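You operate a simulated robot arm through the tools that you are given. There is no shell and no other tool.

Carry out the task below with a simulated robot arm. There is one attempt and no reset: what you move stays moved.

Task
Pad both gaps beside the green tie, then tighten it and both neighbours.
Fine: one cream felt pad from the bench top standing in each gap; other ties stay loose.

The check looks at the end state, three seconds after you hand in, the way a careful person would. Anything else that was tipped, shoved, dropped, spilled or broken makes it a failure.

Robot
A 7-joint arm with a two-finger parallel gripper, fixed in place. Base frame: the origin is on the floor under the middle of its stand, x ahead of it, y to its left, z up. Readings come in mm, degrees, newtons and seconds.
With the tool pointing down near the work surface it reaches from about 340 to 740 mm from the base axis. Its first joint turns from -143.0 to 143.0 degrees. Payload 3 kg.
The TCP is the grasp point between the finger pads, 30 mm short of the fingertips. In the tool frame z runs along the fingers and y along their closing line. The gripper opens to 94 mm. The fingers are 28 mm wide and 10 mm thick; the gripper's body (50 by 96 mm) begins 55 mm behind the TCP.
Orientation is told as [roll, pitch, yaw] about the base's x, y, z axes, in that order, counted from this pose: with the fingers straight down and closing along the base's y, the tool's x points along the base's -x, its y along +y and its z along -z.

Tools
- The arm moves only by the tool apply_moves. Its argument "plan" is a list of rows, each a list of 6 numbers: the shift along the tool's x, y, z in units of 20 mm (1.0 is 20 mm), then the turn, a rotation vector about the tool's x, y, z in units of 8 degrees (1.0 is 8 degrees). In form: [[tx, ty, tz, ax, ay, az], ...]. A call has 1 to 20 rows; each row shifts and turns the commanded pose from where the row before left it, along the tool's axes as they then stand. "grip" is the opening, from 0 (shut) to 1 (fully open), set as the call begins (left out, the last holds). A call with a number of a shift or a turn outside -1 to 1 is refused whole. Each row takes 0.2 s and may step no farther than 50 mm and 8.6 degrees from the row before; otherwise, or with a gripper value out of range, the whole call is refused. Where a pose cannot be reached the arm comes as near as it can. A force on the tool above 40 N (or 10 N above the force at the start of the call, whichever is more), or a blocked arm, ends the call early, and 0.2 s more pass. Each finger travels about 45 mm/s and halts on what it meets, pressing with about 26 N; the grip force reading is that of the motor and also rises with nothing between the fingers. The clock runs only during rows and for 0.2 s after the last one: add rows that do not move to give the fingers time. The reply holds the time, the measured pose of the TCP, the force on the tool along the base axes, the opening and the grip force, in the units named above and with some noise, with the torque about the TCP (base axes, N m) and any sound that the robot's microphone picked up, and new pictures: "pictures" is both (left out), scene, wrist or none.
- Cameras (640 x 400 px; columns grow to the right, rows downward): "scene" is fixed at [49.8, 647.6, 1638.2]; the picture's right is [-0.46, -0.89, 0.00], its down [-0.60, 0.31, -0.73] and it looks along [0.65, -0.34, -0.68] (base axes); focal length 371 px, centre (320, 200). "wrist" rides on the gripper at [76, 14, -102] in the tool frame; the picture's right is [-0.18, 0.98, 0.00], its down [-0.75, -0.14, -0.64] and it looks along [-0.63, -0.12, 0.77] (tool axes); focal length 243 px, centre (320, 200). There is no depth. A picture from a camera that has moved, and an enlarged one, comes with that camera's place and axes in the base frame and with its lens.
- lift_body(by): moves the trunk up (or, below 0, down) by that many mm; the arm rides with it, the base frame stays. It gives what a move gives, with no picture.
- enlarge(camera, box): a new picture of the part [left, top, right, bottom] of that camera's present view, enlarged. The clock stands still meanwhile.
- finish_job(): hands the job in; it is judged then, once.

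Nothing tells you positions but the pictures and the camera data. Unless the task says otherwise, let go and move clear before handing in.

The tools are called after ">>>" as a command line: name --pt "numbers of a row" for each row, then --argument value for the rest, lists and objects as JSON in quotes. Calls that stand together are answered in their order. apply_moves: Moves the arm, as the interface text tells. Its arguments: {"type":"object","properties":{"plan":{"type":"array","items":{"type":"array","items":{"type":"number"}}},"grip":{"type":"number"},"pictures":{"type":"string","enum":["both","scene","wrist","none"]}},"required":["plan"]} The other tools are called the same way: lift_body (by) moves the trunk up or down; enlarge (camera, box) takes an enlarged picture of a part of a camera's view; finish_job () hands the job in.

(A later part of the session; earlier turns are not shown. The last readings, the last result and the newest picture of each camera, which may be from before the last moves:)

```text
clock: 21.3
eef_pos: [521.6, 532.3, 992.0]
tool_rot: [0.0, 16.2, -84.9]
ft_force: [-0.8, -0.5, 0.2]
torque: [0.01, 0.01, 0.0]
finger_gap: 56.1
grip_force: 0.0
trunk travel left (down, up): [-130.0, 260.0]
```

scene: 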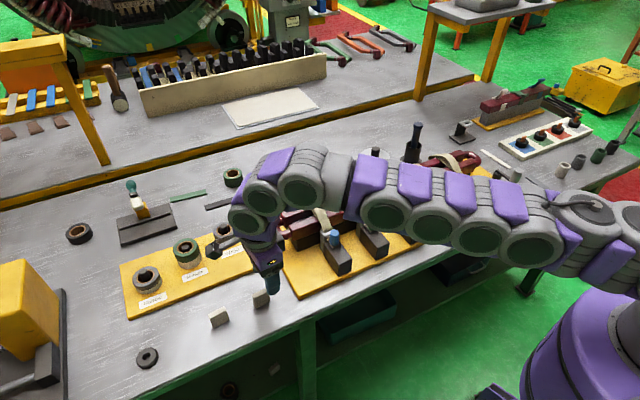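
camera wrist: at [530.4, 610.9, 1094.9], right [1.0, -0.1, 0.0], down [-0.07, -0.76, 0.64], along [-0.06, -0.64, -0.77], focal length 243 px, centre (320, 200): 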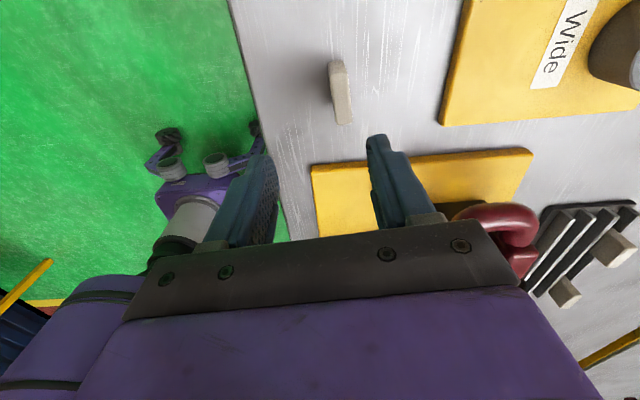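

>>> apply_moves --pt "-0.063 0.495 0.815 0 0 0" --pt "-0.063 0.495 0.815 0 0 0"

>>> enlarge --camera "wrist" --box '[240, 80, 400, 180]'

>>> enlarge --camera "scene" --box '[200, 230, 320, 330]'

```text
clock: 21.9
eef_pos: [542.1, 542.1, 957.7]
tool_rot: [0.2, 16.0, -84.9]
ft_force: [-0.3, -0.9, -0.3]
torque: [0.03, -0.04, -0.02]
finger_gap: 56.4
grip_force: 0.0
trunk travel left (down, up): [-130.0, 260.0]
camera wrist: at [551.0, 588.3, 1079.6], right [0.99, -0.09, -0.05], down [-0.06, -0.91, 0.41], along [-0.08, -0.4, -0.91], focal length 243 px, centre (320, 200)
```

scene: 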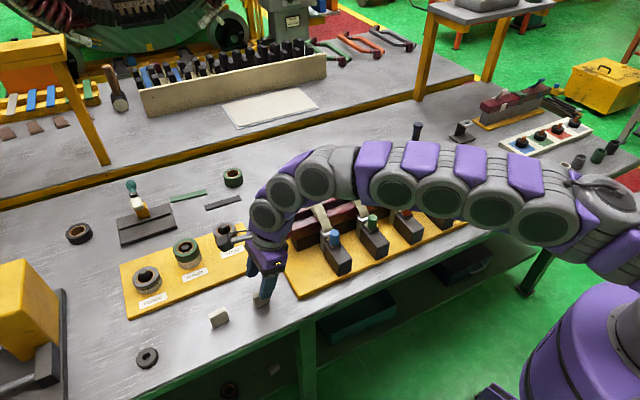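
wrist: 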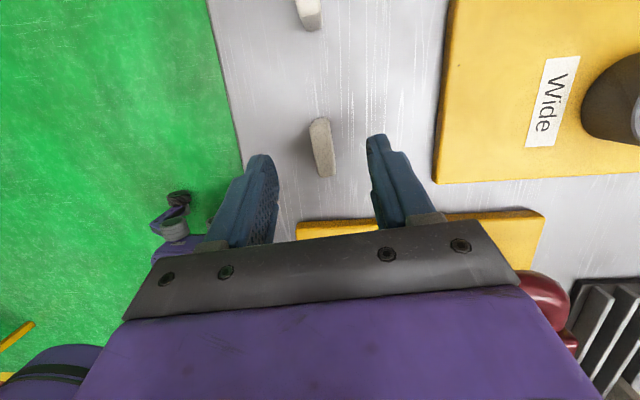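

```text
4.00 times, centred on (320, 130) of wrist
camera zoom: at [551.0, 588.3, 1079.6], right [0.99, -0.09, -0.05], down [-0.06, -0.91, 0.41], along [-0.08, -0.4, -0.91], focal length 970 px, centre (320, 480)
```

zoom: 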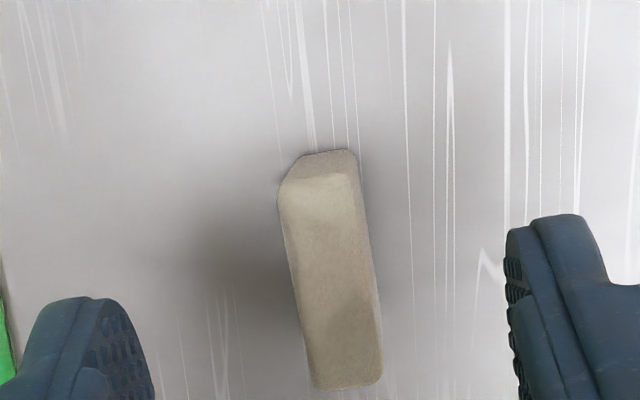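

```text
4.00 times, centred on (260, 280) of scene
camera zoom: at [49.8, 647.6, 1638.2], right [-0.46, -0.89, 0.0], down [-0.6, 0.31, -0.73], along [0.65, -0.34, -0.68], focal length 1486 px, centre (560, -120)
```

zoom: 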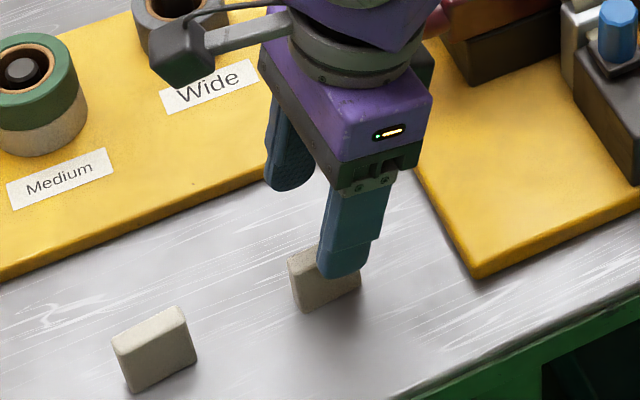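

Pad 1's centre is confirmed at about (541.5, 548.7), between the open fingers. I'll go straight down so the tips overlap the top 13 mm of the pad.

>>> apply_moves --pt "-0.195 0 0.6 0 0 0" --pt "-0.195 0 0.6 0 0 0" --pt "-0.195 0 0.6 0 0 0"

>>> enlarge --camera "wrist" --box '[220, 80, 420, 205]'

>>> enlarge --camera "scene" --box '[230, 260, 310, 310]'

```text
clock: 22.7
eef_pos: [539.5, 540.4, 922.1]
tool_rot: [0.1, 15.9, -84.9]
ft_force: [-0.3, -0.7, 0.3]
torque: [-0.01, -0.04, 0.04]
finger_gap: 56.1
grip_force: 0.0
trunk travel left (down, up): [-130.0, 260.0]
camera wrist: at [550.6, 586.2, 1042.0], right [0.99, -0.09, -0.05], down [-0.06, -0.91, 0.41], along [-0.08, -0.41, -0.91], focal length 243 px, centre (320, 200)
```

scene: 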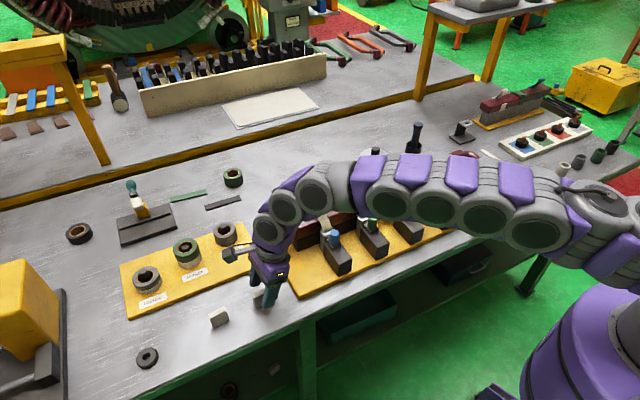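
wrist: 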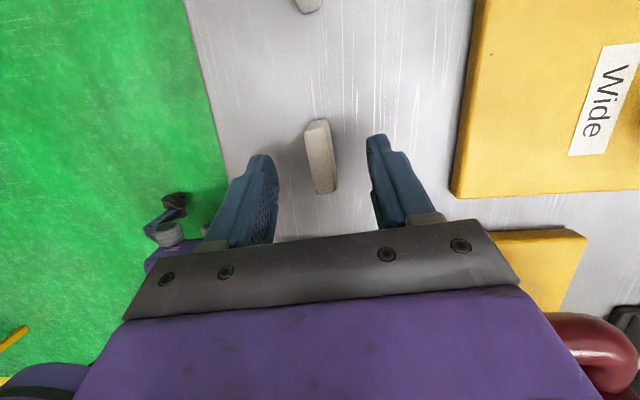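

```text
3.20 times, centred on (320, 142) of wrist
camera zoom: at [550.6, 586.2, 1042.0], right [0.99, -0.09, -0.05], down [-0.06, -0.91, 0.41], along [-0.08, -0.41, -0.91], focal length 776 px, centre (320, 384)
```

zoom: 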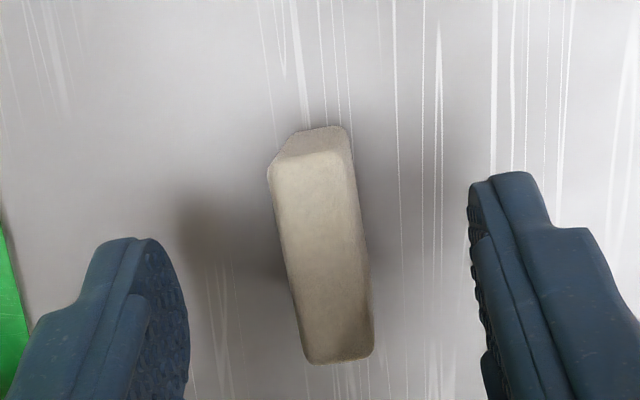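

```text
8.00 times, centred on (270, 285) of scene
camera zoom: at [49.8, 647.6, 1638.2], right [-0.46, -0.89, 0.0], down [-0.6, 0.31, -0.73], along [0.65, -0.34, -0.68], focal length 2971 px, centre (720, -480)
```

zoom: 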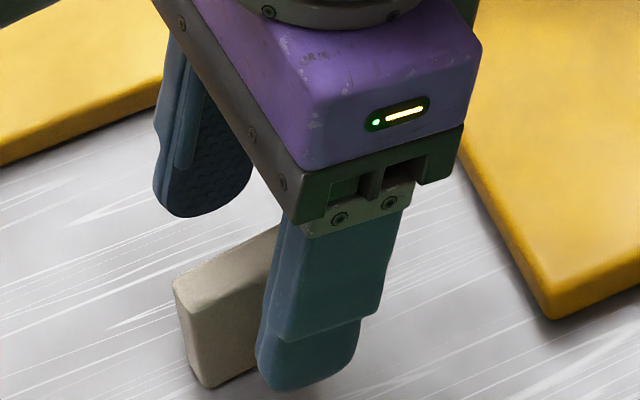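

The fingers straddle pad 1. I'll shift 1.7 mm to centre on it, raise slightly, and close.

>>> apply_moves --pt "0.04 0.085 -0.12 0 0 0" --pt "0 0 0 0 0 0" --pictures "none"

>>> apply_moves --pt "0 0 0 0 0 0" --pt "0 0 0 0 0 0" --pt "0 0 0 0 0 0" --pt "0 0 0 0 0 0" --pt "0 0 0 0 0 0" --grip 0.0

>>> enlarge --camera "wrist" --box '[220, 80, 420, 205]'

>>> enlarge --camera "scene" --box '[230, 260, 310, 310]'

```text
clock: 23.3
eef_pos: [541.1, 540.1, 925.6]
tool_rot: [0.0, 15.8, -84.7]
ft_force: [-0.8, -0.4, -0.3]
torque: [-0.01, -0.02, 0.04]
finger_gap: 56.4
grip_force: 0.1
trunk travel left (down, up): [-130.0, 260.0]
```

```text
clock: 24.5
eef_pos: [542.4, 540.6, 924.2]
tool_rot: [-0.1, 16.1, -84.8]
ft_force: [-0.2, -0.1, 0.5]
torque: [0.02, -0.01, 0.04]
finger_gap: 12.2
grip_force: 25.5
trunk travel left (down, up): [-130.0, 260.0]
camera wrist: at [552.5, 586.4, 1045.2], right [0.99, -0.09, -0.05], down [-0.06, -0.91, 0.41], along [-0.08, -0.41, -0.91], focal length 243 px, centre (320, 200)
```

scene: 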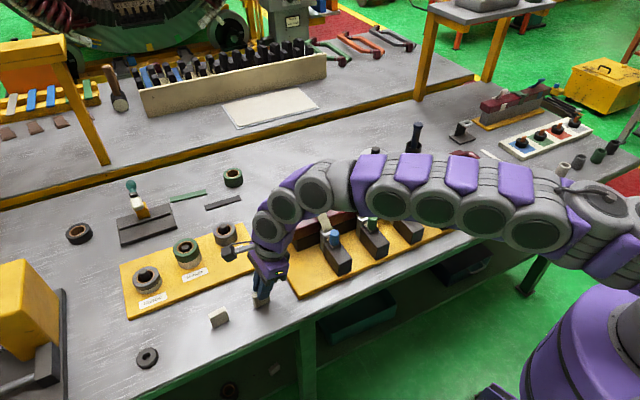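
wrist: 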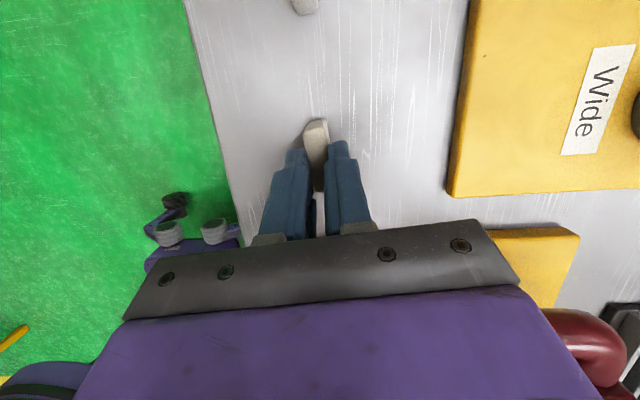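

```text
3.20 times, centred on (320, 142) of wrist
camera zoom: at [552.5, 586.4, 1045.2], right [0.99, -0.09, -0.05], down [-0.06, -0.91, 0.41], along [-0.08, -0.41, -0.91], focal length 776 px, centre (320, 384)
```

zoom: 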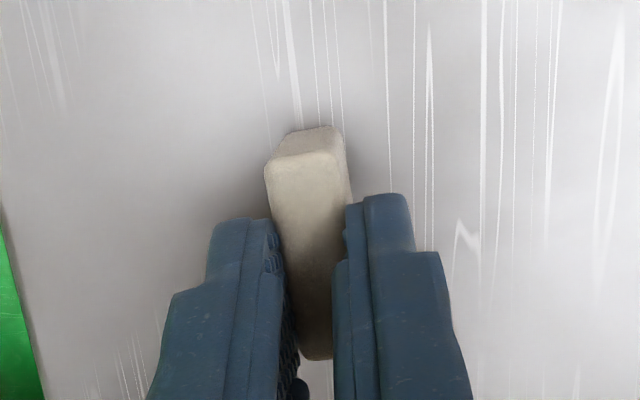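

```text
8.00 times, centred on (270, 285) of scene
camera zoom: at [49.8, 647.6, 1638.2], right [-0.46, -0.89, 0.0], down [-0.6, 0.31, -0.73], along [0.65, -0.34, -0.68], focal length 2971 px, centre (720, -480)
```

zoom: 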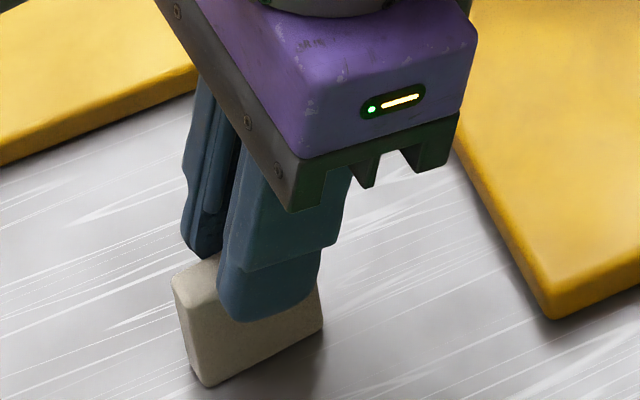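

Pad 1 is gripped with a 12.2 mm gap at 25 N. I'll raise it straight up with the trunk.

>>> lift_body --by 160

>>> apply_moves --pt "0 0 0 -0.179 0 0.625"

>>> enlarge --camera "wrist" --box '[220, 80, 420, 205]'

>>> enlarge --camera "scene" --box '[190, 180, 310, 280]'

```text
clock: 26.3
eef_pos: [542.9, 541.2, 1085.2]
tool_rot: [0.0, 15.9, -84.8]
ft_force: [0.9, 0.6, 0.2]
torque: [0.03, -0.02, 0.01]
finger_gap: 12.3
grip_force: 26.2
trunk travel left (down, up): [-290.0, 100.0]
```

```text
clock: 26.7
eef_pos: [541.3, 541.8, 1085.0]
tool_rot: [0.1, 16.0, -90.0]
ft_force: [0.3, -0.7, -0.7]
torque: [-0.02, 0.0, -0.01]
finger_gap: 12.4
grip_force: 25.8
trunk travel left (down, up): [-290.0, 100.0]
camera wrist: at [556.1, 585.9, 1206.1], right [0.98, -0.18, -0.05], down [-0.14, -0.9, 0.41], along [-0.12, -0.4, -0.91], focal length 243 px, centre (320, 200)
```

scene: 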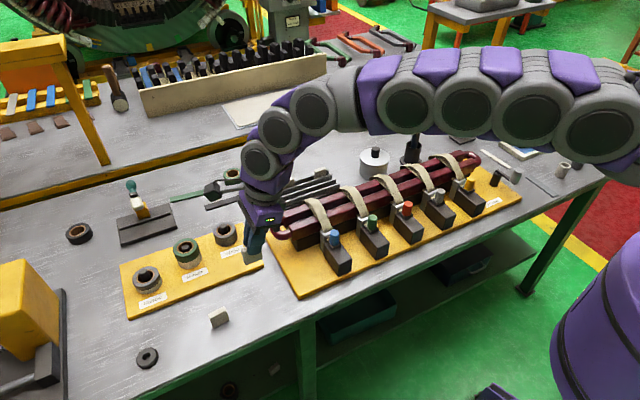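
wrist: 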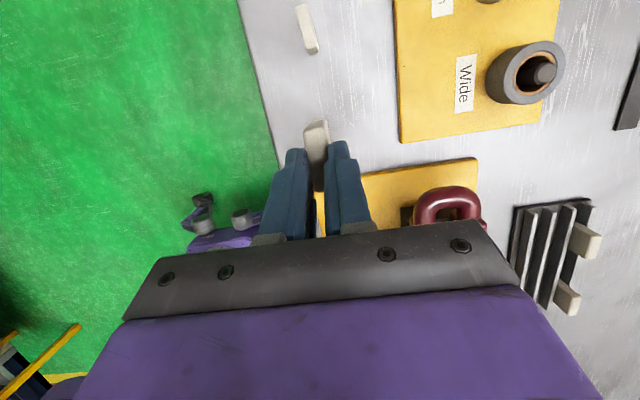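

```text
3.20 times, centred on (320, 142) of wrist
camera zoom: at [556.1, 585.9, 1206.1], right [0.98, -0.18, -0.05], down [-0.14, -0.9, 0.41], along [-0.12, -0.4, -0.91], focal length 776 px, centre (320, 384)
```

zoom: 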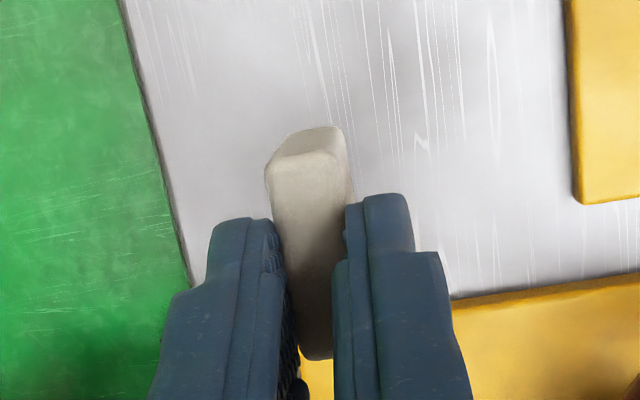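

```text
4.00 times, centred on (250, 230) of scene
camera zoom: at [49.8, 647.6, 1638.2], right [-0.46, -0.89, 0.0], down [-0.6, 0.31, -0.73], along [0.65, -0.34, -0.68], focal length 1486 px, centre (600, 80)
```

zoom: 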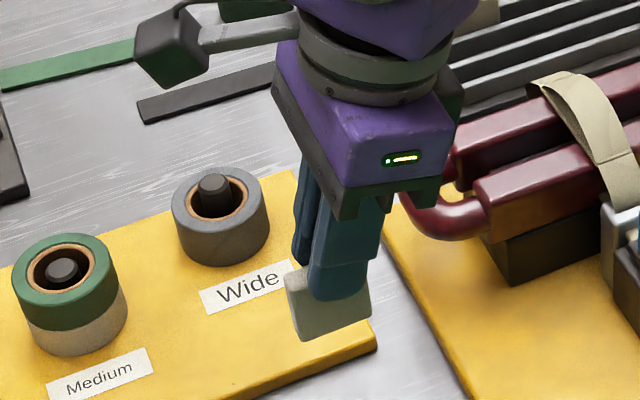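

Pad 1 is held firmly. I'll carry it over the blue–green span at height.

>>> apply_moves --pt "-0.9146 0.439 -0.2623 0 0 0" --pt "-0.9146 0.439 -0.2623 0 0 0" --pt "-0.9146 0.439 -0.2623 0 0 0" --pt "-0.9146 0.439 -0.2623 0 0 0" --pt "-0.9146 0.439 -0.2623 0 0 0" --pt "-0.9146 0.439 -0.2623 0 0 0" --pt "-0.9146 0.439 -0.2623 0 0 0" --pt "-0.9146 0.439 -0.2623 0 0 0" --pt "-0.9146 0.439 -0.2623 0 0 0" --pt "-0.9146 0.439 -0.2623 0 0 0" --pt "-0.9146 0.439 -0.2623 0 0 0" --pt "-0.9146 0.439 -0.2623 0 0 0" --pt "-0.9146 0.439 -0.2623 0 0 0" --pt "-0.9146 0.439 -0.2623 0 0 0"

>>> enlarge --camera "wrist" --box '[220, 60, 420, 185]'

>>> enlarge --camera "scene" --box '[280, 130, 400, 230]'

```text
clock: 29.7
eef_pos: [664.2, 273.5, 1084.2]
tool_rot: [0.0, 16.0, -90.1]
ft_force: [0.8, 0.1, -0.9]
torque: [0.02, 0.01, -0.01]
finger_gap: 12.6
grip_force: 25.5
trunk travel left (down, up): [-290.0, 100.0]
camera wrist: at [679.7, 317.8, 1205.3], right [0.98, -0.18, -0.05], down [-0.14, -0.9, 0.41], along [-0.12, -0.4, -0.91], focal length 243 px, centre (320, 200)
```

scene: 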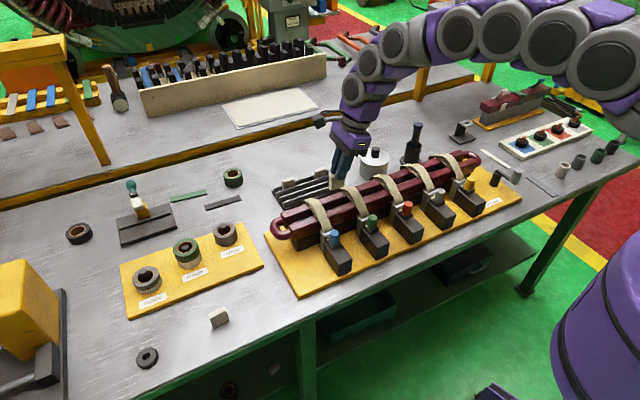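
wrist: 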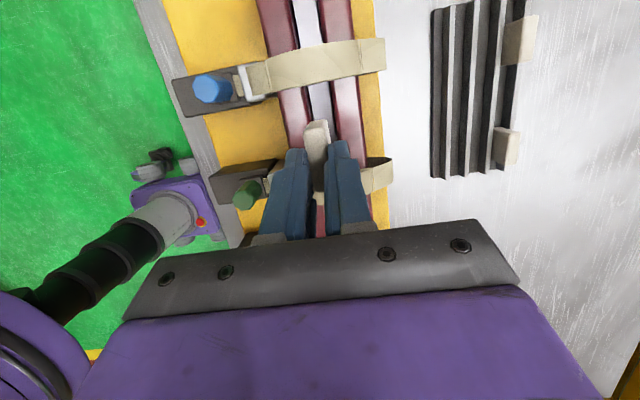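

```text
3.20 times, centred on (320, 122) of wrist
camera zoom: at [679.7, 317.8, 1205.3], right [0.98, -0.18, -0.05], down [-0.14, -0.9, 0.41], along [-0.12, -0.4, -0.91], focal length 776 px, centre (320, 448)
```

zoom: 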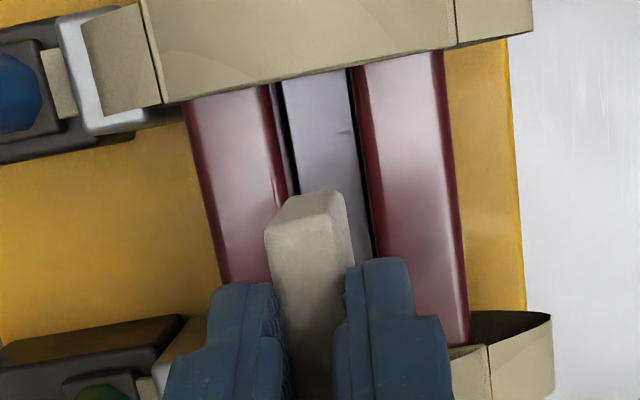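

```text
4.00 times, centred on (340, 180) of scene
camera zoom: at [49.8, 647.6, 1638.2], right [-0.46, -0.89, 0.0], down [-0.6, 0.31, -0.73], along [0.65, -0.34, -0.68], focal length 1486 px, centre (240, 280)
```

zoom: 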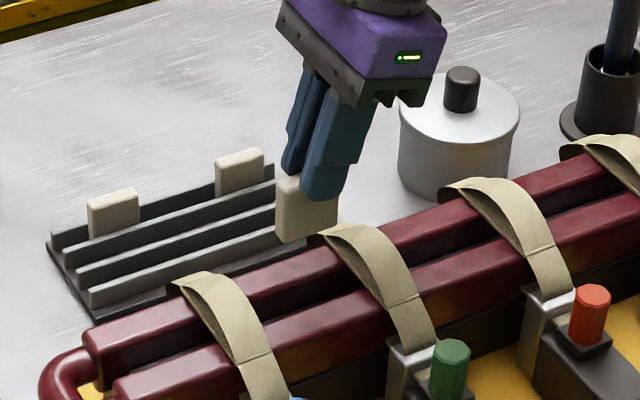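

Gap centre comes out at x≈665.7, matching the camera-derived TCP, and the span centre is y≈283. I'll lower 60 mm with the trunk and check alignment.

>>> lift_body --by -60

>>> enlarge --camera "wrist" --box '[220, 60, 420, 185]'

>>> enlarge --camera "scene" --box '[300, 170, 400, 233]'

```text
clock: 30.7
eef_pos: [664.5, 274.8, 1025.4]
tool_rot: [0.1, 16.0, -90.0]
ft_force: [-0.4, 0.0, 0.6]
torque: [-0.02, 0.0, 0.03]
finger_gap: 12.2
grip_force: 25.3
trunk travel left (down, up): [-230.0, 160.0]
```

```text
3.20 times, centred on (320, 122) of wrist
camera zoom: at [679.3, 318.9, 1145.6], right [0.98, -0.18, -0.05], down [-0.14, -0.9, 0.41], along [-0.12, -0.4, -0.91], focal length 776 px, centre (320, 448)
```

zoom: 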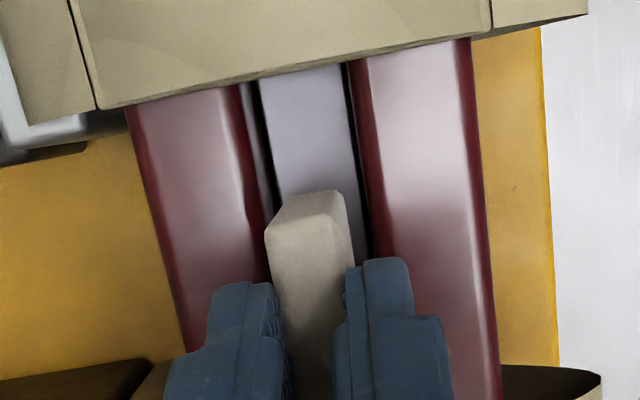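

```text
6.35 times, centred on (350, 202) of scene
camera zoom: at [49.8, 647.6, 1638.2], right [-0.46, -0.89, 0.0], down [-0.6, 0.31, -0.73], along [0.65, -0.34, -0.68], focal length 2358 px, centre (130, 190)
```

zoom: 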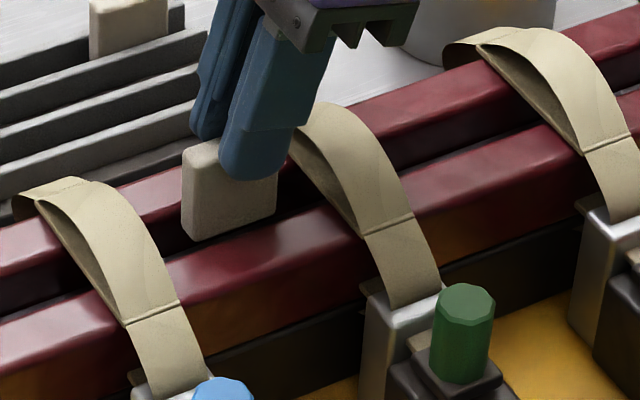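

Alignment looks good, with the pad over the gap and clear of both straps. I'll lower with the arm now, watching the force.

>>> apply_moves --pt "-0.055 0 0.192 0 0 0" --pt "-0.055 0 0.192 0 0 0" --pt "-0.055 0 0.192 0 0 0" --pt "-0.055 0 0.192 0 0 0" --pictures "none"

>>> enlarge --camera "scene" --box '[310, 180, 370, 218]'

>>> enlarge --camera "wrist" --box '[270, 80, 370, 142]'

```text
clock: 31.7
eef_pos: [664.1, 273.4, 1007.5]
tool_rot: [0.0, 16.0, -90.0]
ft_force: [-0.8, 0.9, -0.4]
torque: [0.0, 0.03, 0.03]
finger_gap: 12.3
grip_force: 25.9
trunk travel left (down, up): [-230.0, 160.0]
```

```text
10.53 times, centred on (340, 199) of scene
camera zoom: at [49.8, 647.6, 1638.2], right [-0.46, -0.89, 0.0], down [-0.6, 0.31, -0.73], along [0.65, -0.34, -0.68], focal length 3910 px, centre (110, 210)
```

zoom: 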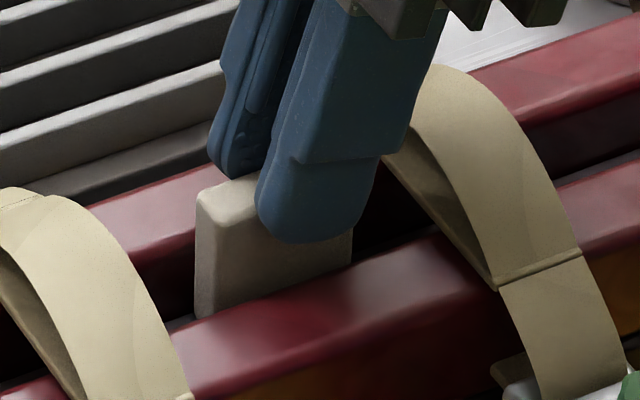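

```text
6.40 times, centred on (320, 111) of wrist
camera zoom: at [679.7, 318.7, 1128.9], right [0.98, -0.18, -0.05], down [-0.14, -0.9, 0.41], along [-0.12, -0.4, -0.91], focal length 1553 px, centre (320, 770)
```

zoom: 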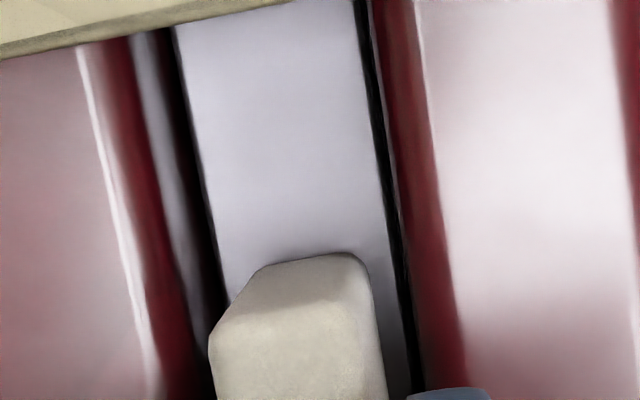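

>>> apply_moves --pt "-0.0276 0 0.0961 0 0 0" --pt "-0.0276 0 0.0961 0 0 0" --pt "0 0 0 0 0 0" --pictures "none"

>>> enlarge --camera "scene" --box '[310, 180, 370, 218]'

>>> enlarge --camera "wrist" --box '[270, 80, 370, 142]'

```text
clock: 32.5
eef_pos: [665.8, 274.2, 1004.8]
tool_rot: [0.1, 16.0, -90.0]
ft_force: [-0.3, 0.3, 6.8]
torque: [0.09, 0.01, 0.02]
finger_gap: 12.1
grip_force: 25.6
trunk travel left (down, up): [-230.0, 160.0]
```

```text
10.53 times, centred on (340, 199) of scene
camera zoom: at [49.8, 647.6, 1638.2], right [-0.46, -0.89, 0.0], down [-0.6, 0.31, -0.73], along [0.65, -0.34, -0.68], focal length 3910 px, centre (110, 210)
```

zoom: 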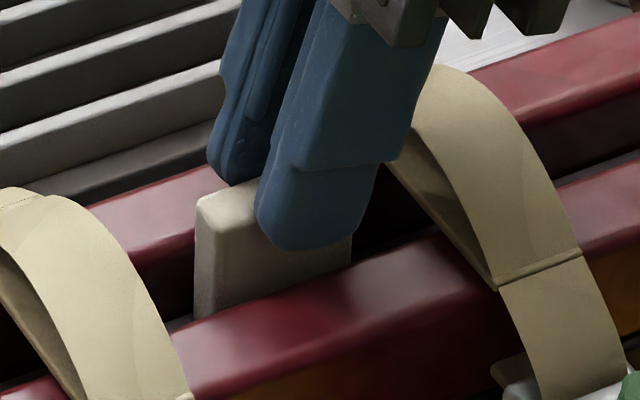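

```text
6.40 times, centred on (320, 111) of wrist
camera zoom: at [679.8, 318.5, 1126.5], right [0.98, -0.18, -0.05], down [-0.14, -0.9, 0.41], along [-0.12, -0.39, -0.91], focal length 1553 px, centre (320, 770)
```

zoom: 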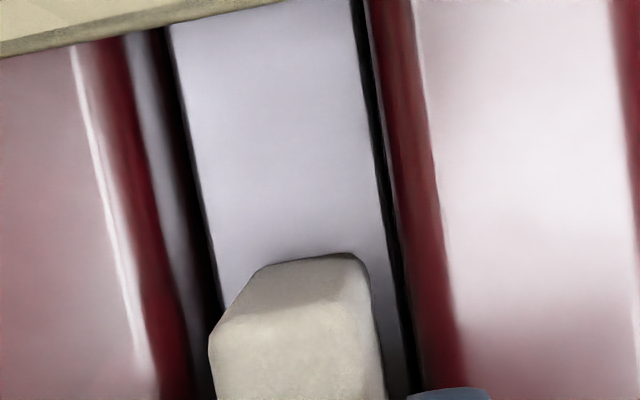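

Contact at 6.8 N, so the pad is standing on the ledge. I'll open the fingers gently.

>>> apply_moves --pt "0 0 0 0 0 0" --pt "0 0 0 0 0 0" --pt "0 0 0 0 0 0" --pt "0 0 0 0 0 0" --grip 0.4

>>> enlarge --camera "wrist" --box '[220, 80, 420, 205]'

>>> enlarge --camera "scene" --box '[310, 180, 370, 218]'

```text
clock: 33.5
eef_pos: [666.0, 273.6, 1006.4]
tool_rot: [-0.1, 15.9, -90.0]
ft_force: [-0.3, -0.3, -0.1]
torque: [-0.03, 0.02, 0.0]
finger_gap: 37.6
grip_force: 0.1
trunk travel left (down, up): [-230.0, 160.0]
camera wrist: at [680.0, 318.7, 1125.6], right [0.98, -0.18, -0.05], down [-0.14, -0.9, 0.41], along [-0.12, -0.4, -0.91], focal length 243 px, centre (320, 200)
```

scene: 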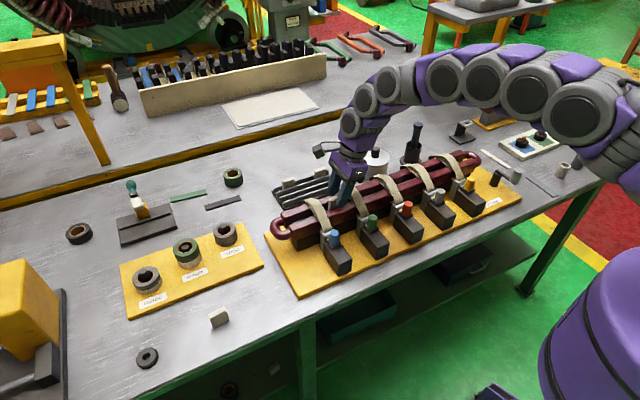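
wrist: 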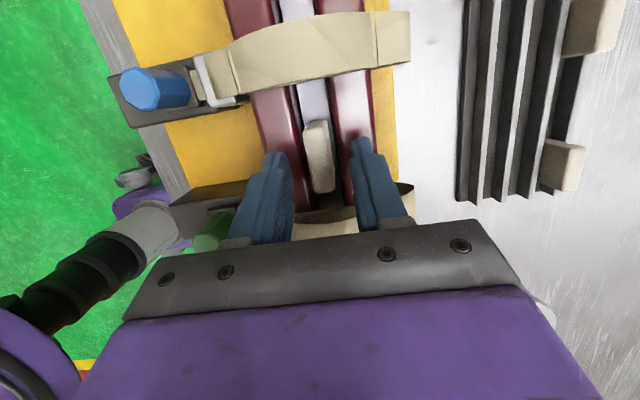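

```text
3.20 times, centred on (320, 142) of wrist
camera zoom: at [680.0, 318.7, 1125.6], right [0.98, -0.18, -0.05], down [-0.14, -0.9, 0.41], along [-0.12, -0.4, -0.91], focal length 776 px, centre (320, 384)
```

zoom: 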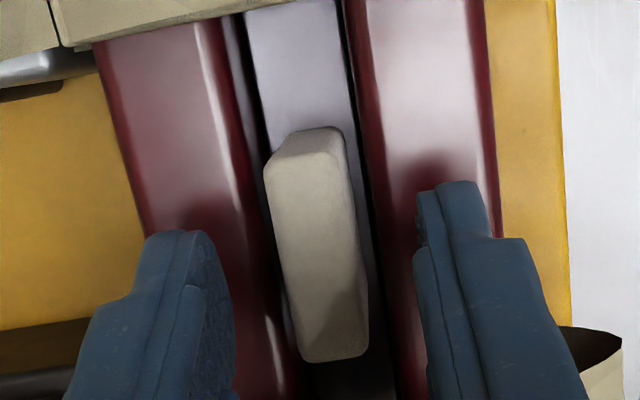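

```text
10.53 times, centred on (340, 199) of scene
camera zoom: at [49.8, 647.6, 1638.2], right [-0.46, -0.89, 0.0], down [-0.6, 0.31, -0.73], along [0.65, -0.34, -0.68], focal length 3910 px, centre (110, 210)
```

zoom: 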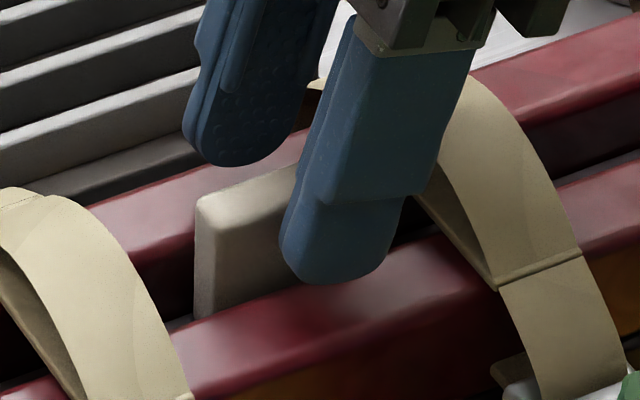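

Pad 1 stands in the blue–green gap. I'll rise clear and head back for pad 2.

>>> lift_body --by 100

>>> apply_moves --pt "0.913 -0.446 0.262 0 0 0" --pt "0.913 -0.446 0.262 0 0 0" --pt "0.913 -0.446 0.262 0 0 0" --pt "0.913 -0.446 0.262 0 0 0" --pt "0.913 -0.446 0.262 0 0 0" --pt "0.913 -0.446 0.262 0 0 0" --pt "0.913 -0.446 0.262 0 0 0" --pt "0.913 -0.446 0.262 0 0 0" --pt "0.913 -0.446 0.262 0 0 0" --pt "0.913 -0.446 0.262 0 0 0" --pt "0.913 -0.446 0.262 0 0 0" --pt "0.913 -0.446 0.262 0 0 0" --pt "0.913 -0.446 0.262 0 0 0" --pt "0.913 -0.446 0.262 0 0 0" --pt "0 0 0 0 1 0" --pt "0 0 0 0 1 0" --pt "0 0 0 0 0.5 0"

>>> enlarge --camera "scene" --box '[260, 160, 420, 260]'

```text
clock: 34.9
eef_pos: [667.0, 274.0, 1104.8]
tool_rot: [0.1, 16.0, -89.9]
ft_force: [-0.1, -0.1, -0.2]
torque: [0.03, 0.01, 0.01]
finger_gap: 37.5
grip_force: 0.0
trunk travel left (down, up): [-330.0, 60.0]
```

```text
clock: 38.5
eef_pos: [541.4, 539.4, 1105.5]
tool_rot: [-0.1, 36.1, -90.1]
ft_force: [0.5, -0.7, 0.1]
torque: [0.01, 0.03, 0.03]
finger_gap: 37.5
grip_force: 0.1
trunk travel left (down, up): [-330.0, 60.0]
camera wrist: at [555.6, 540.6, 1234.8], right [0.98, -0.15, -0.11], down [-0.14, -0.99, 0.08], along [-0.12, -0.06, -0.99], focal length 243 px, centre (320, 200)
```

scene: 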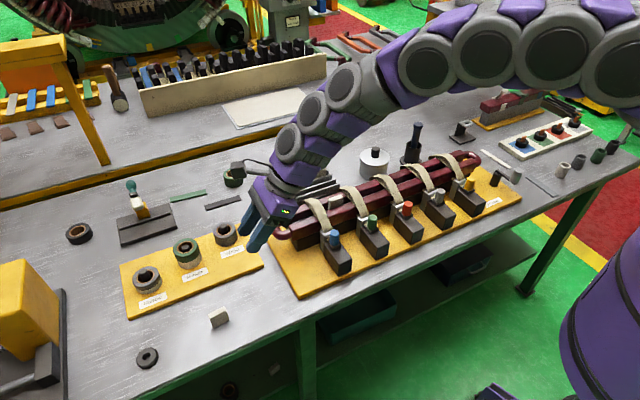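
wrist: 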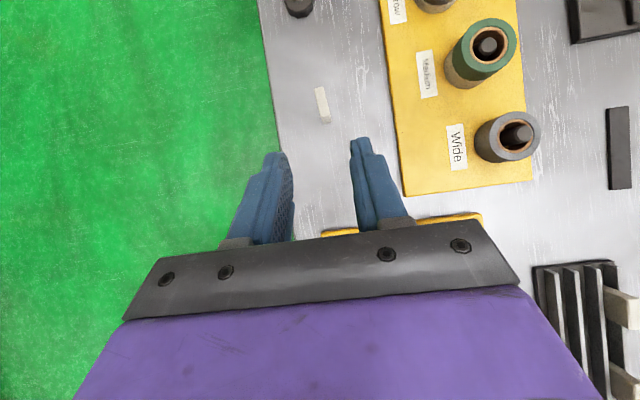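

```text
4.00 times, centred on (340, 210) of scene
camera zoom: at [49.8, 647.6, 1638.2], right [-0.46, -0.89, 0.0], down [-0.6, 0.31, -0.73], along [0.65, -0.34, -0.68], focal length 1486 px, centre (240, 160)
```

zoom: 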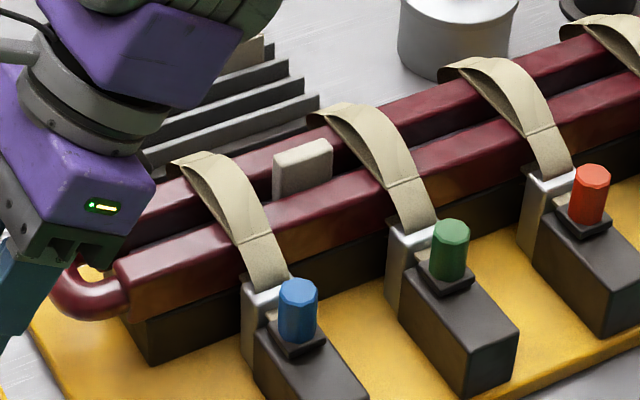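

Pad 1 is standing well in the gap. I'll zoom on pad 2 to measure it.

>>> enlarge --camera "wrist" --box '[282, 80, 362, 130]'

```text
8.00 times, centred on (322, 105) of wrist
camera zoom: at [555.6, 540.6, 1234.8], right [0.98, -0.15, -0.11], down [-0.14, -0.99, 0.08], along [-0.12, -0.06, -0.99], focal length 1941 px, centre (304, 960)
```

zoom: 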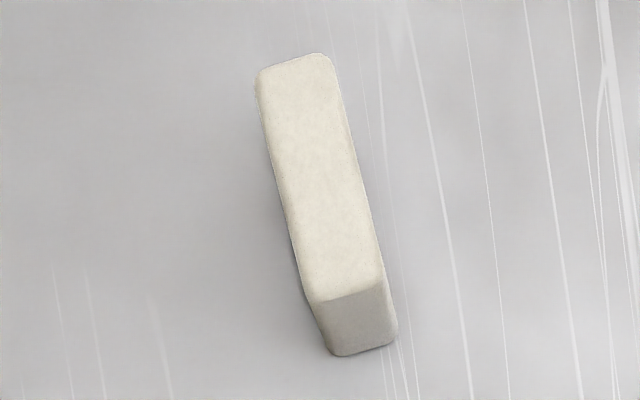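

>>> apply_moves --pt "0 0 0 0.449 0 -0.616" --pt "0.488 0.093 0.917 0 0 0" --pt "0.488 0.093 0.917 0 0 0" --pt "0.488 0.093 0.917 0 0 0" --pt "0.488 0.093 0.917 0 0 0" --pt "0.488 0.093 0.917 0 0 0"

>>> enlarge --camera "wrist" --box '[240, 100, 400, 200]'

```text
clock: 39.9
eef_pos: [542.2, 635.0, 1059.5]
tool_rot: [0.0, 35.7, -83.9]
ft_force: [-0.7, 0.6, -0.6]
torque: [0.04, -0.04, 0.01]
finger_gap: 37.7
grip_force: 0.0
trunk travel left (down, up): [-330.0, 60.0]
camera wrist: at [556.8, 638.8, 1188.3], right [0.99, -0.05, -0.11], down [-0.04, -1.0, 0.08], along [-0.11, -0.08, -0.99], focal length 243 px, centre (320, 200)
```

scene: 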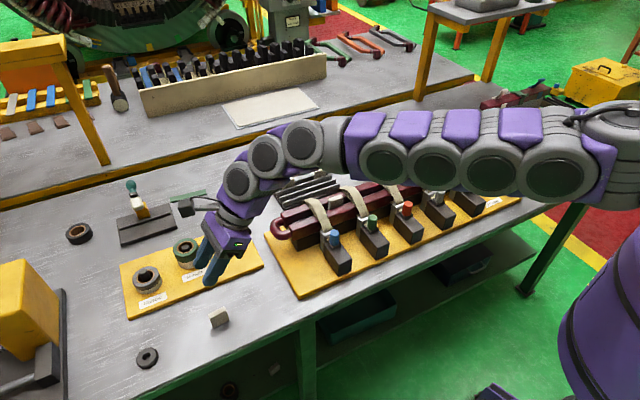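
wrist: 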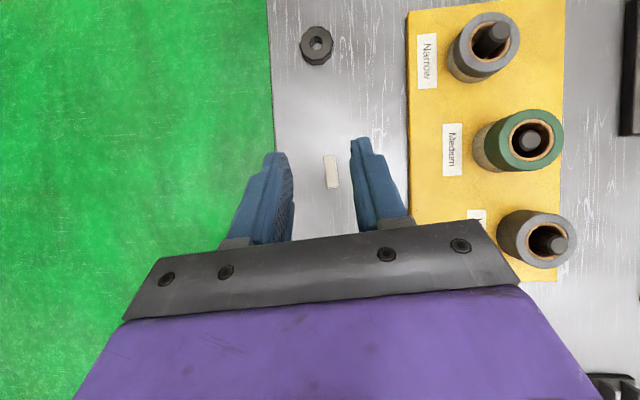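

```text
4.00 times, centred on (320, 150) of wrist
camera zoom: at [556.8, 638.8, 1188.3], right [0.99, -0.05, -0.11], down [-0.04, -1.0, 0.08], along [-0.11, -0.08, -0.99], focal length 970 px, centre (320, 400)
```

zoom: 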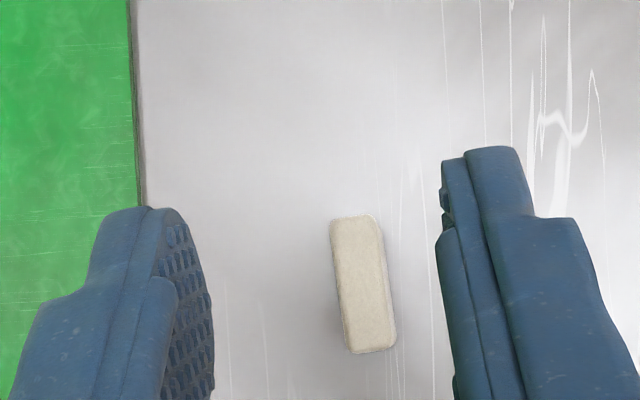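

Hover above pad 2 is reachable with 36° tilt. I'll make a small centring correction and lower with the trunk.

>>> apply_moves --pt "-0.07 -0.085 -0.05 0 0 0" --pictures "none"

>>> lift_body --by -120

>>> enlarge --camera "wrist" --box '[240, 100, 400, 200]'

>>> enlarge --camera "scene" --box '[180, 270, 260, 320]'

```text
clock: 40.3
eef_pos: [539.5, 632.0, 1062.1]
tool_rot: [0.1, 35.9, -83.9]
ft_force: [-0.5, 0.4, 0.6]
torque: [0.0, 0.01, 0.06]
finger_gap: 37.7
grip_force: 0.1
trunk travel left (down, up): [-330.0, 60.0]
```

```text
clock: 41.8
eef_pos: [541.2, 633.1, 942.2]
tool_rot: [0.1, 35.8, -83.8]
ft_force: [-0.5, -0.4, 0.0]
torque: [0.01, 0.01, -0.01]
finger_gap: 37.7
grip_force: 0.2
trunk travel left (down, up): [-210.0, 180.0]
```

```text
4.00 times, centred on (320, 150) of wrist
camera zoom: at [554.2, 635.6, 1070.4], right [0.99, -0.04, -0.11], down [-0.04, -1.0, 0.08], along [-0.11, -0.07, -0.99], focal length 970 px, centre (320, 400)
```

zoom: 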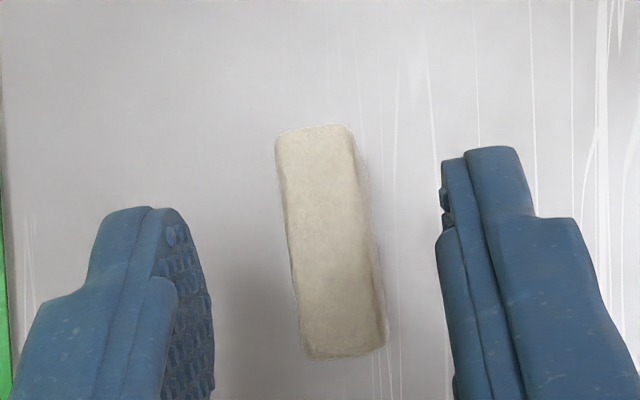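

```text
8.00 times, centred on (220, 295) of scene
camera zoom: at [49.8, 647.6, 1638.2], right [-0.46, -0.89, 0.0], down [-0.6, 0.31, -0.73], along [0.65, -0.34, -0.68], focal length 2971 px, centre (1120, -560)
```

zoom: 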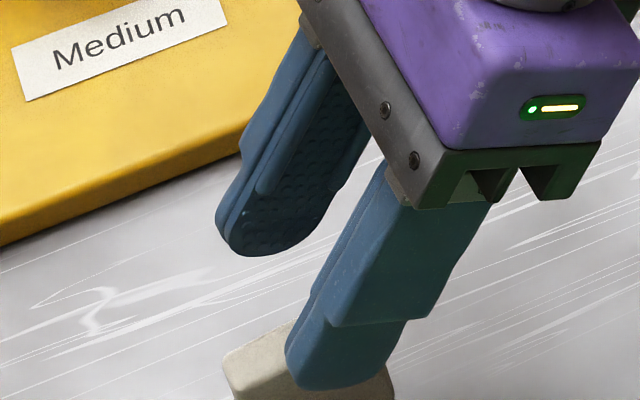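

Centred over pad 2. I'll descend the last 26 mm with the arm, then close.

>>> apply_moves --pt "-0.253 0 0.352 0 0 0" --pt "-0.253 0 0.352 0 0 0" --pt "-0.253 0 0.352 0 0 0" --pictures "none"

>>> enlarge --camera "wrist" --box '[240, 100, 400, 200]'

>>> enlarge --camera "scene" --box '[180, 285, 260, 335]'

```text
clock: 42.6
eef_pos: [540.5, 633.2, 913.0]
tool_rot: [-0.1, 35.9, -84.0]
ft_force: [-0.2, -0.3, 0.6]
torque: [0.03, -0.02, 0.01]
finger_gap: 37.7
grip_force: 0.1
trunk travel left (down, up): [-210.0, 180.0]
```

```text
4.00 times, centred on (320, 150) of wrist
camera zoom: at [555.4, 635.4, 1042.6], right [0.99, -0.04, -0.11], down [-0.04, -1.0, 0.08], along [-0.11, -0.07, -0.99], focal length 970 px, centre (320, 400)
```

zoom: 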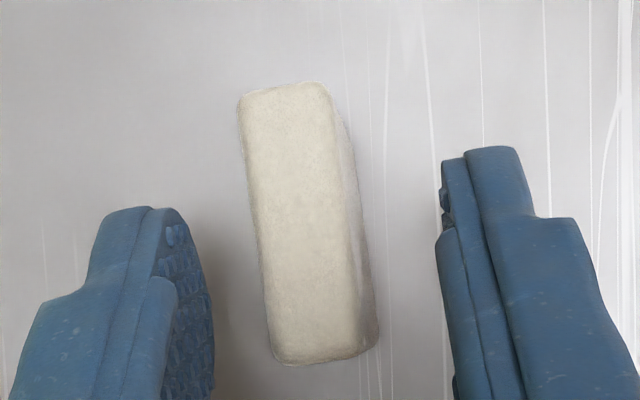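

```text
8.00 times, centred on (220, 310) of scene
camera zoom: at [49.8, 647.6, 1638.2], right [-0.46, -0.89, 0.0], down [-0.6, 0.31, -0.73], along [0.65, -0.34, -0.68], focal length 2971 px, centre (1120, -680)
```

zoom: 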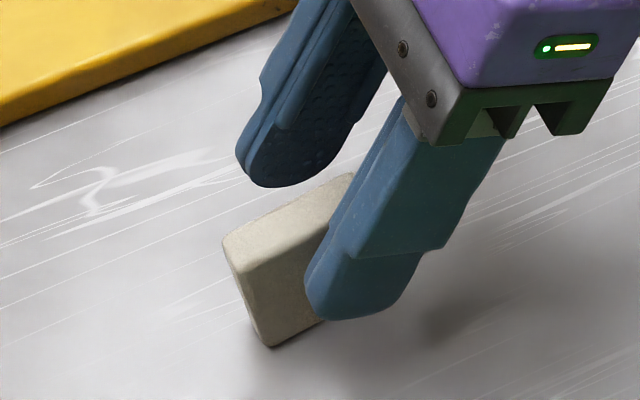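

>>> apply_moves --pt "0 -0.07 0 0 0 0" --pictures "none"

>>> apply_moves --pt "0 0 0 0 0 0" --pt "0 0 0 0 0 0" --pt "0 0 0 0 0 0" --pt "0 0 0 0 0 0" --grip 0.0

>>> enlarge --camera "scene" --box '[180, 285, 260, 335]'

>>> enlarge --camera "wrist" --box '[240, 100, 400, 200]'

```text
clock: 43.0
eef_pos: [540.1, 634.1, 914.3]
tool_rot: [-0.1, 35.9, -83.9]
ft_force: [0.4, 0.7, 0.0]
torque: [-0.02, -0.03, 0.02]
finger_gap: 37.6
grip_force: 0.1
trunk travel left (down, up): [-210.0, 180.0]
```

```text
clock: 44.0
eef_pos: [539.9, 634.7, 914.0]
tool_rot: [0.0, 35.9, -83.9]
ft_force: [0.7, 0.0, 0.1]
torque: [0.0, 0.0, -0.01]
finger_gap: 12.2
grip_force: 25.5
trunk travel left (down, up): [-210.0, 180.0]
camera wrist: at [554.4, 636.5, 1043.5], right [0.99, -0.04, -0.11], down [-0.04, -1.0, 0.08], along [-0.11, -0.07, -0.99], focal length 243 px, centre (320, 200)
```

scene: 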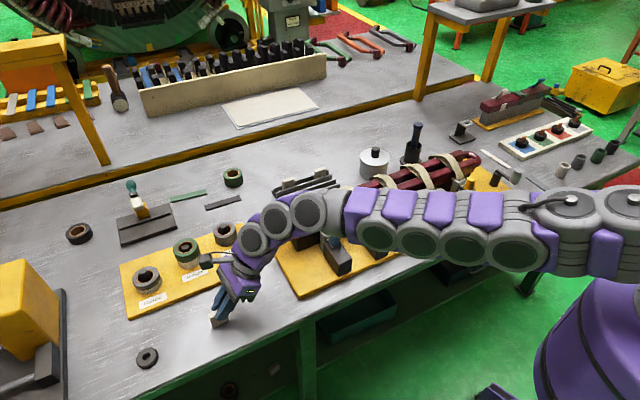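
wrist: 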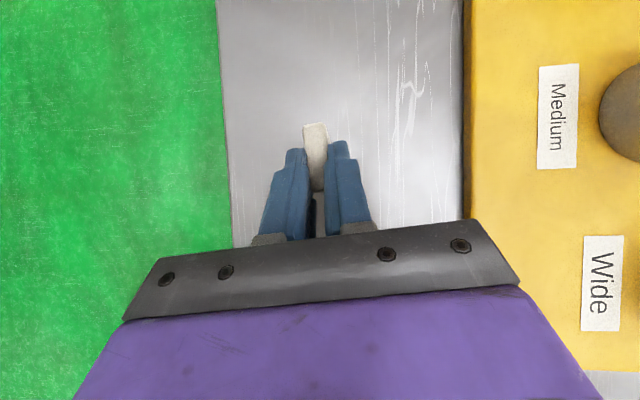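

```text
8.00 times, centred on (220, 310) of scene
camera zoom: at [49.8, 647.6, 1638.2], right [-0.46, -0.89, 0.0], down [-0.6, 0.31, -0.73], along [0.65, -0.34, -0.68], focal length 2971 px, centre (1120, -680)
```

zoom: 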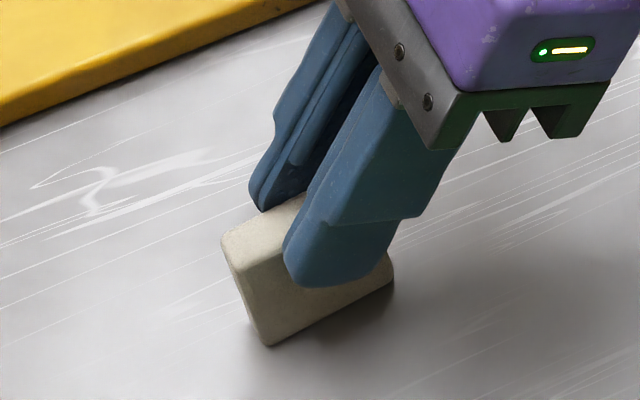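

```text
4.00 times, centred on (320, 150) of wrist
camera zoom: at [554.4, 636.5, 1043.5], right [0.99, -0.04, -0.11], down [-0.04, -1.0, 0.08], along [-0.11, -0.07, -0.99], focal length 970 px, centre (320, 400)
```

zoom: 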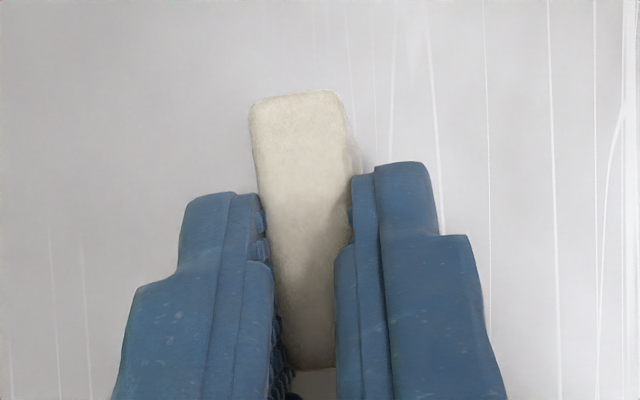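

Pad 2 is gripped at 12.2 mm. I'll lift with the trunk, square the yaw to the coil, and carry it toward the green–red span.

>>> lift_body --by 175

>>> apply_moves --pt "0 0 0 -0.445 0 0.619" --pt "-0.8044 0.2615 -0.5824 0 0 0" --pt "-0.8044 0.2615 -0.5824 0 0 0" --pt "-0.8044 0.2615 -0.5824 0 0 0" --pt "-0.8044 0.2615 -0.5824 0 0 0" --pt "-0.8044 0.2615 -0.5824 0 0 0" --pt "-0.8044 0.2615 -0.5824 0 0 0" --pt "-0.8044 0.2615 -0.5824 0 0 0" --pt "-0.8044 0.2615 -0.5824 0 0 0" --pt "-0.8044 0.2615 -0.5824 0 0 0" --pt "-0.8044 0.2615 -0.5824 0 0 0" --pt "-0.8044 0.2615 -0.5824 0 0 0" --pt "-0.8044 0.2615 -0.5824 0 0 0"

```text
clock: 45.9
eef_pos: [541.3, 634.3, 1089.1]
tool_rot: [0.0, 35.8, -83.9]
ft_force: [-0.5, 0.3, 0.5]
torque: [-0.04, -0.04, -0.01]
finger_gap: 12.3
grip_force: 26.0
trunk travel left (down, up): [-385.0, 5.0]
```

```text
clock: 48.7
eef_pos: [602.2, 394.8, 1090.2]
tool_rot: [0.1, 35.9, -90.1]
ft_force: [0.4, -0.3, -1.1]
torque: [-0.02, 0.03, -0.01]
finger_gap: 12.4
grip_force: 26.4
trunk travel left (down, up): [-385.0, 5.0]
camera wrist: at [616.4, 393.1, 1219.0], right [0.98, -0.15, -0.11], down [-0.14, -0.99, 0.08], along [-0.12, -0.06, -0.99], focal length 243 px, centre (320, 200)
```

scene: 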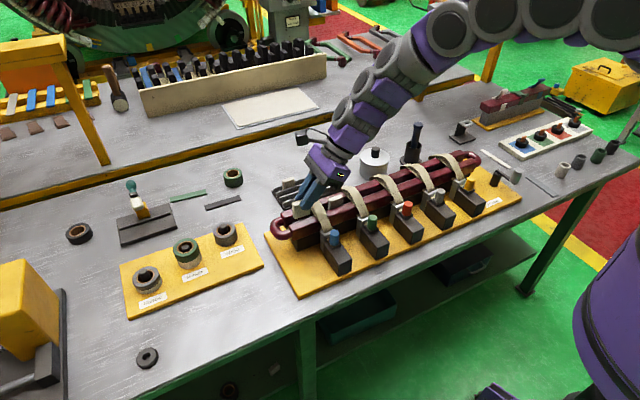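
wrist: 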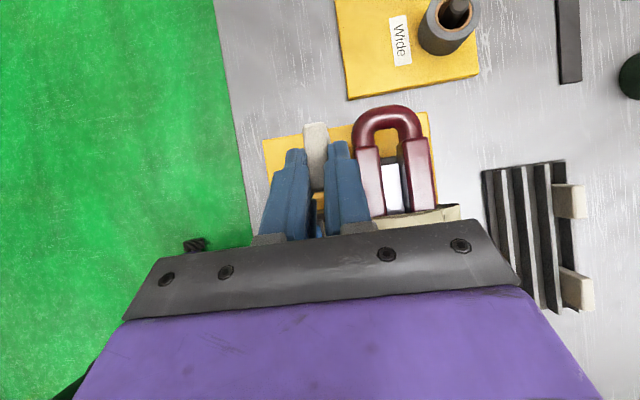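

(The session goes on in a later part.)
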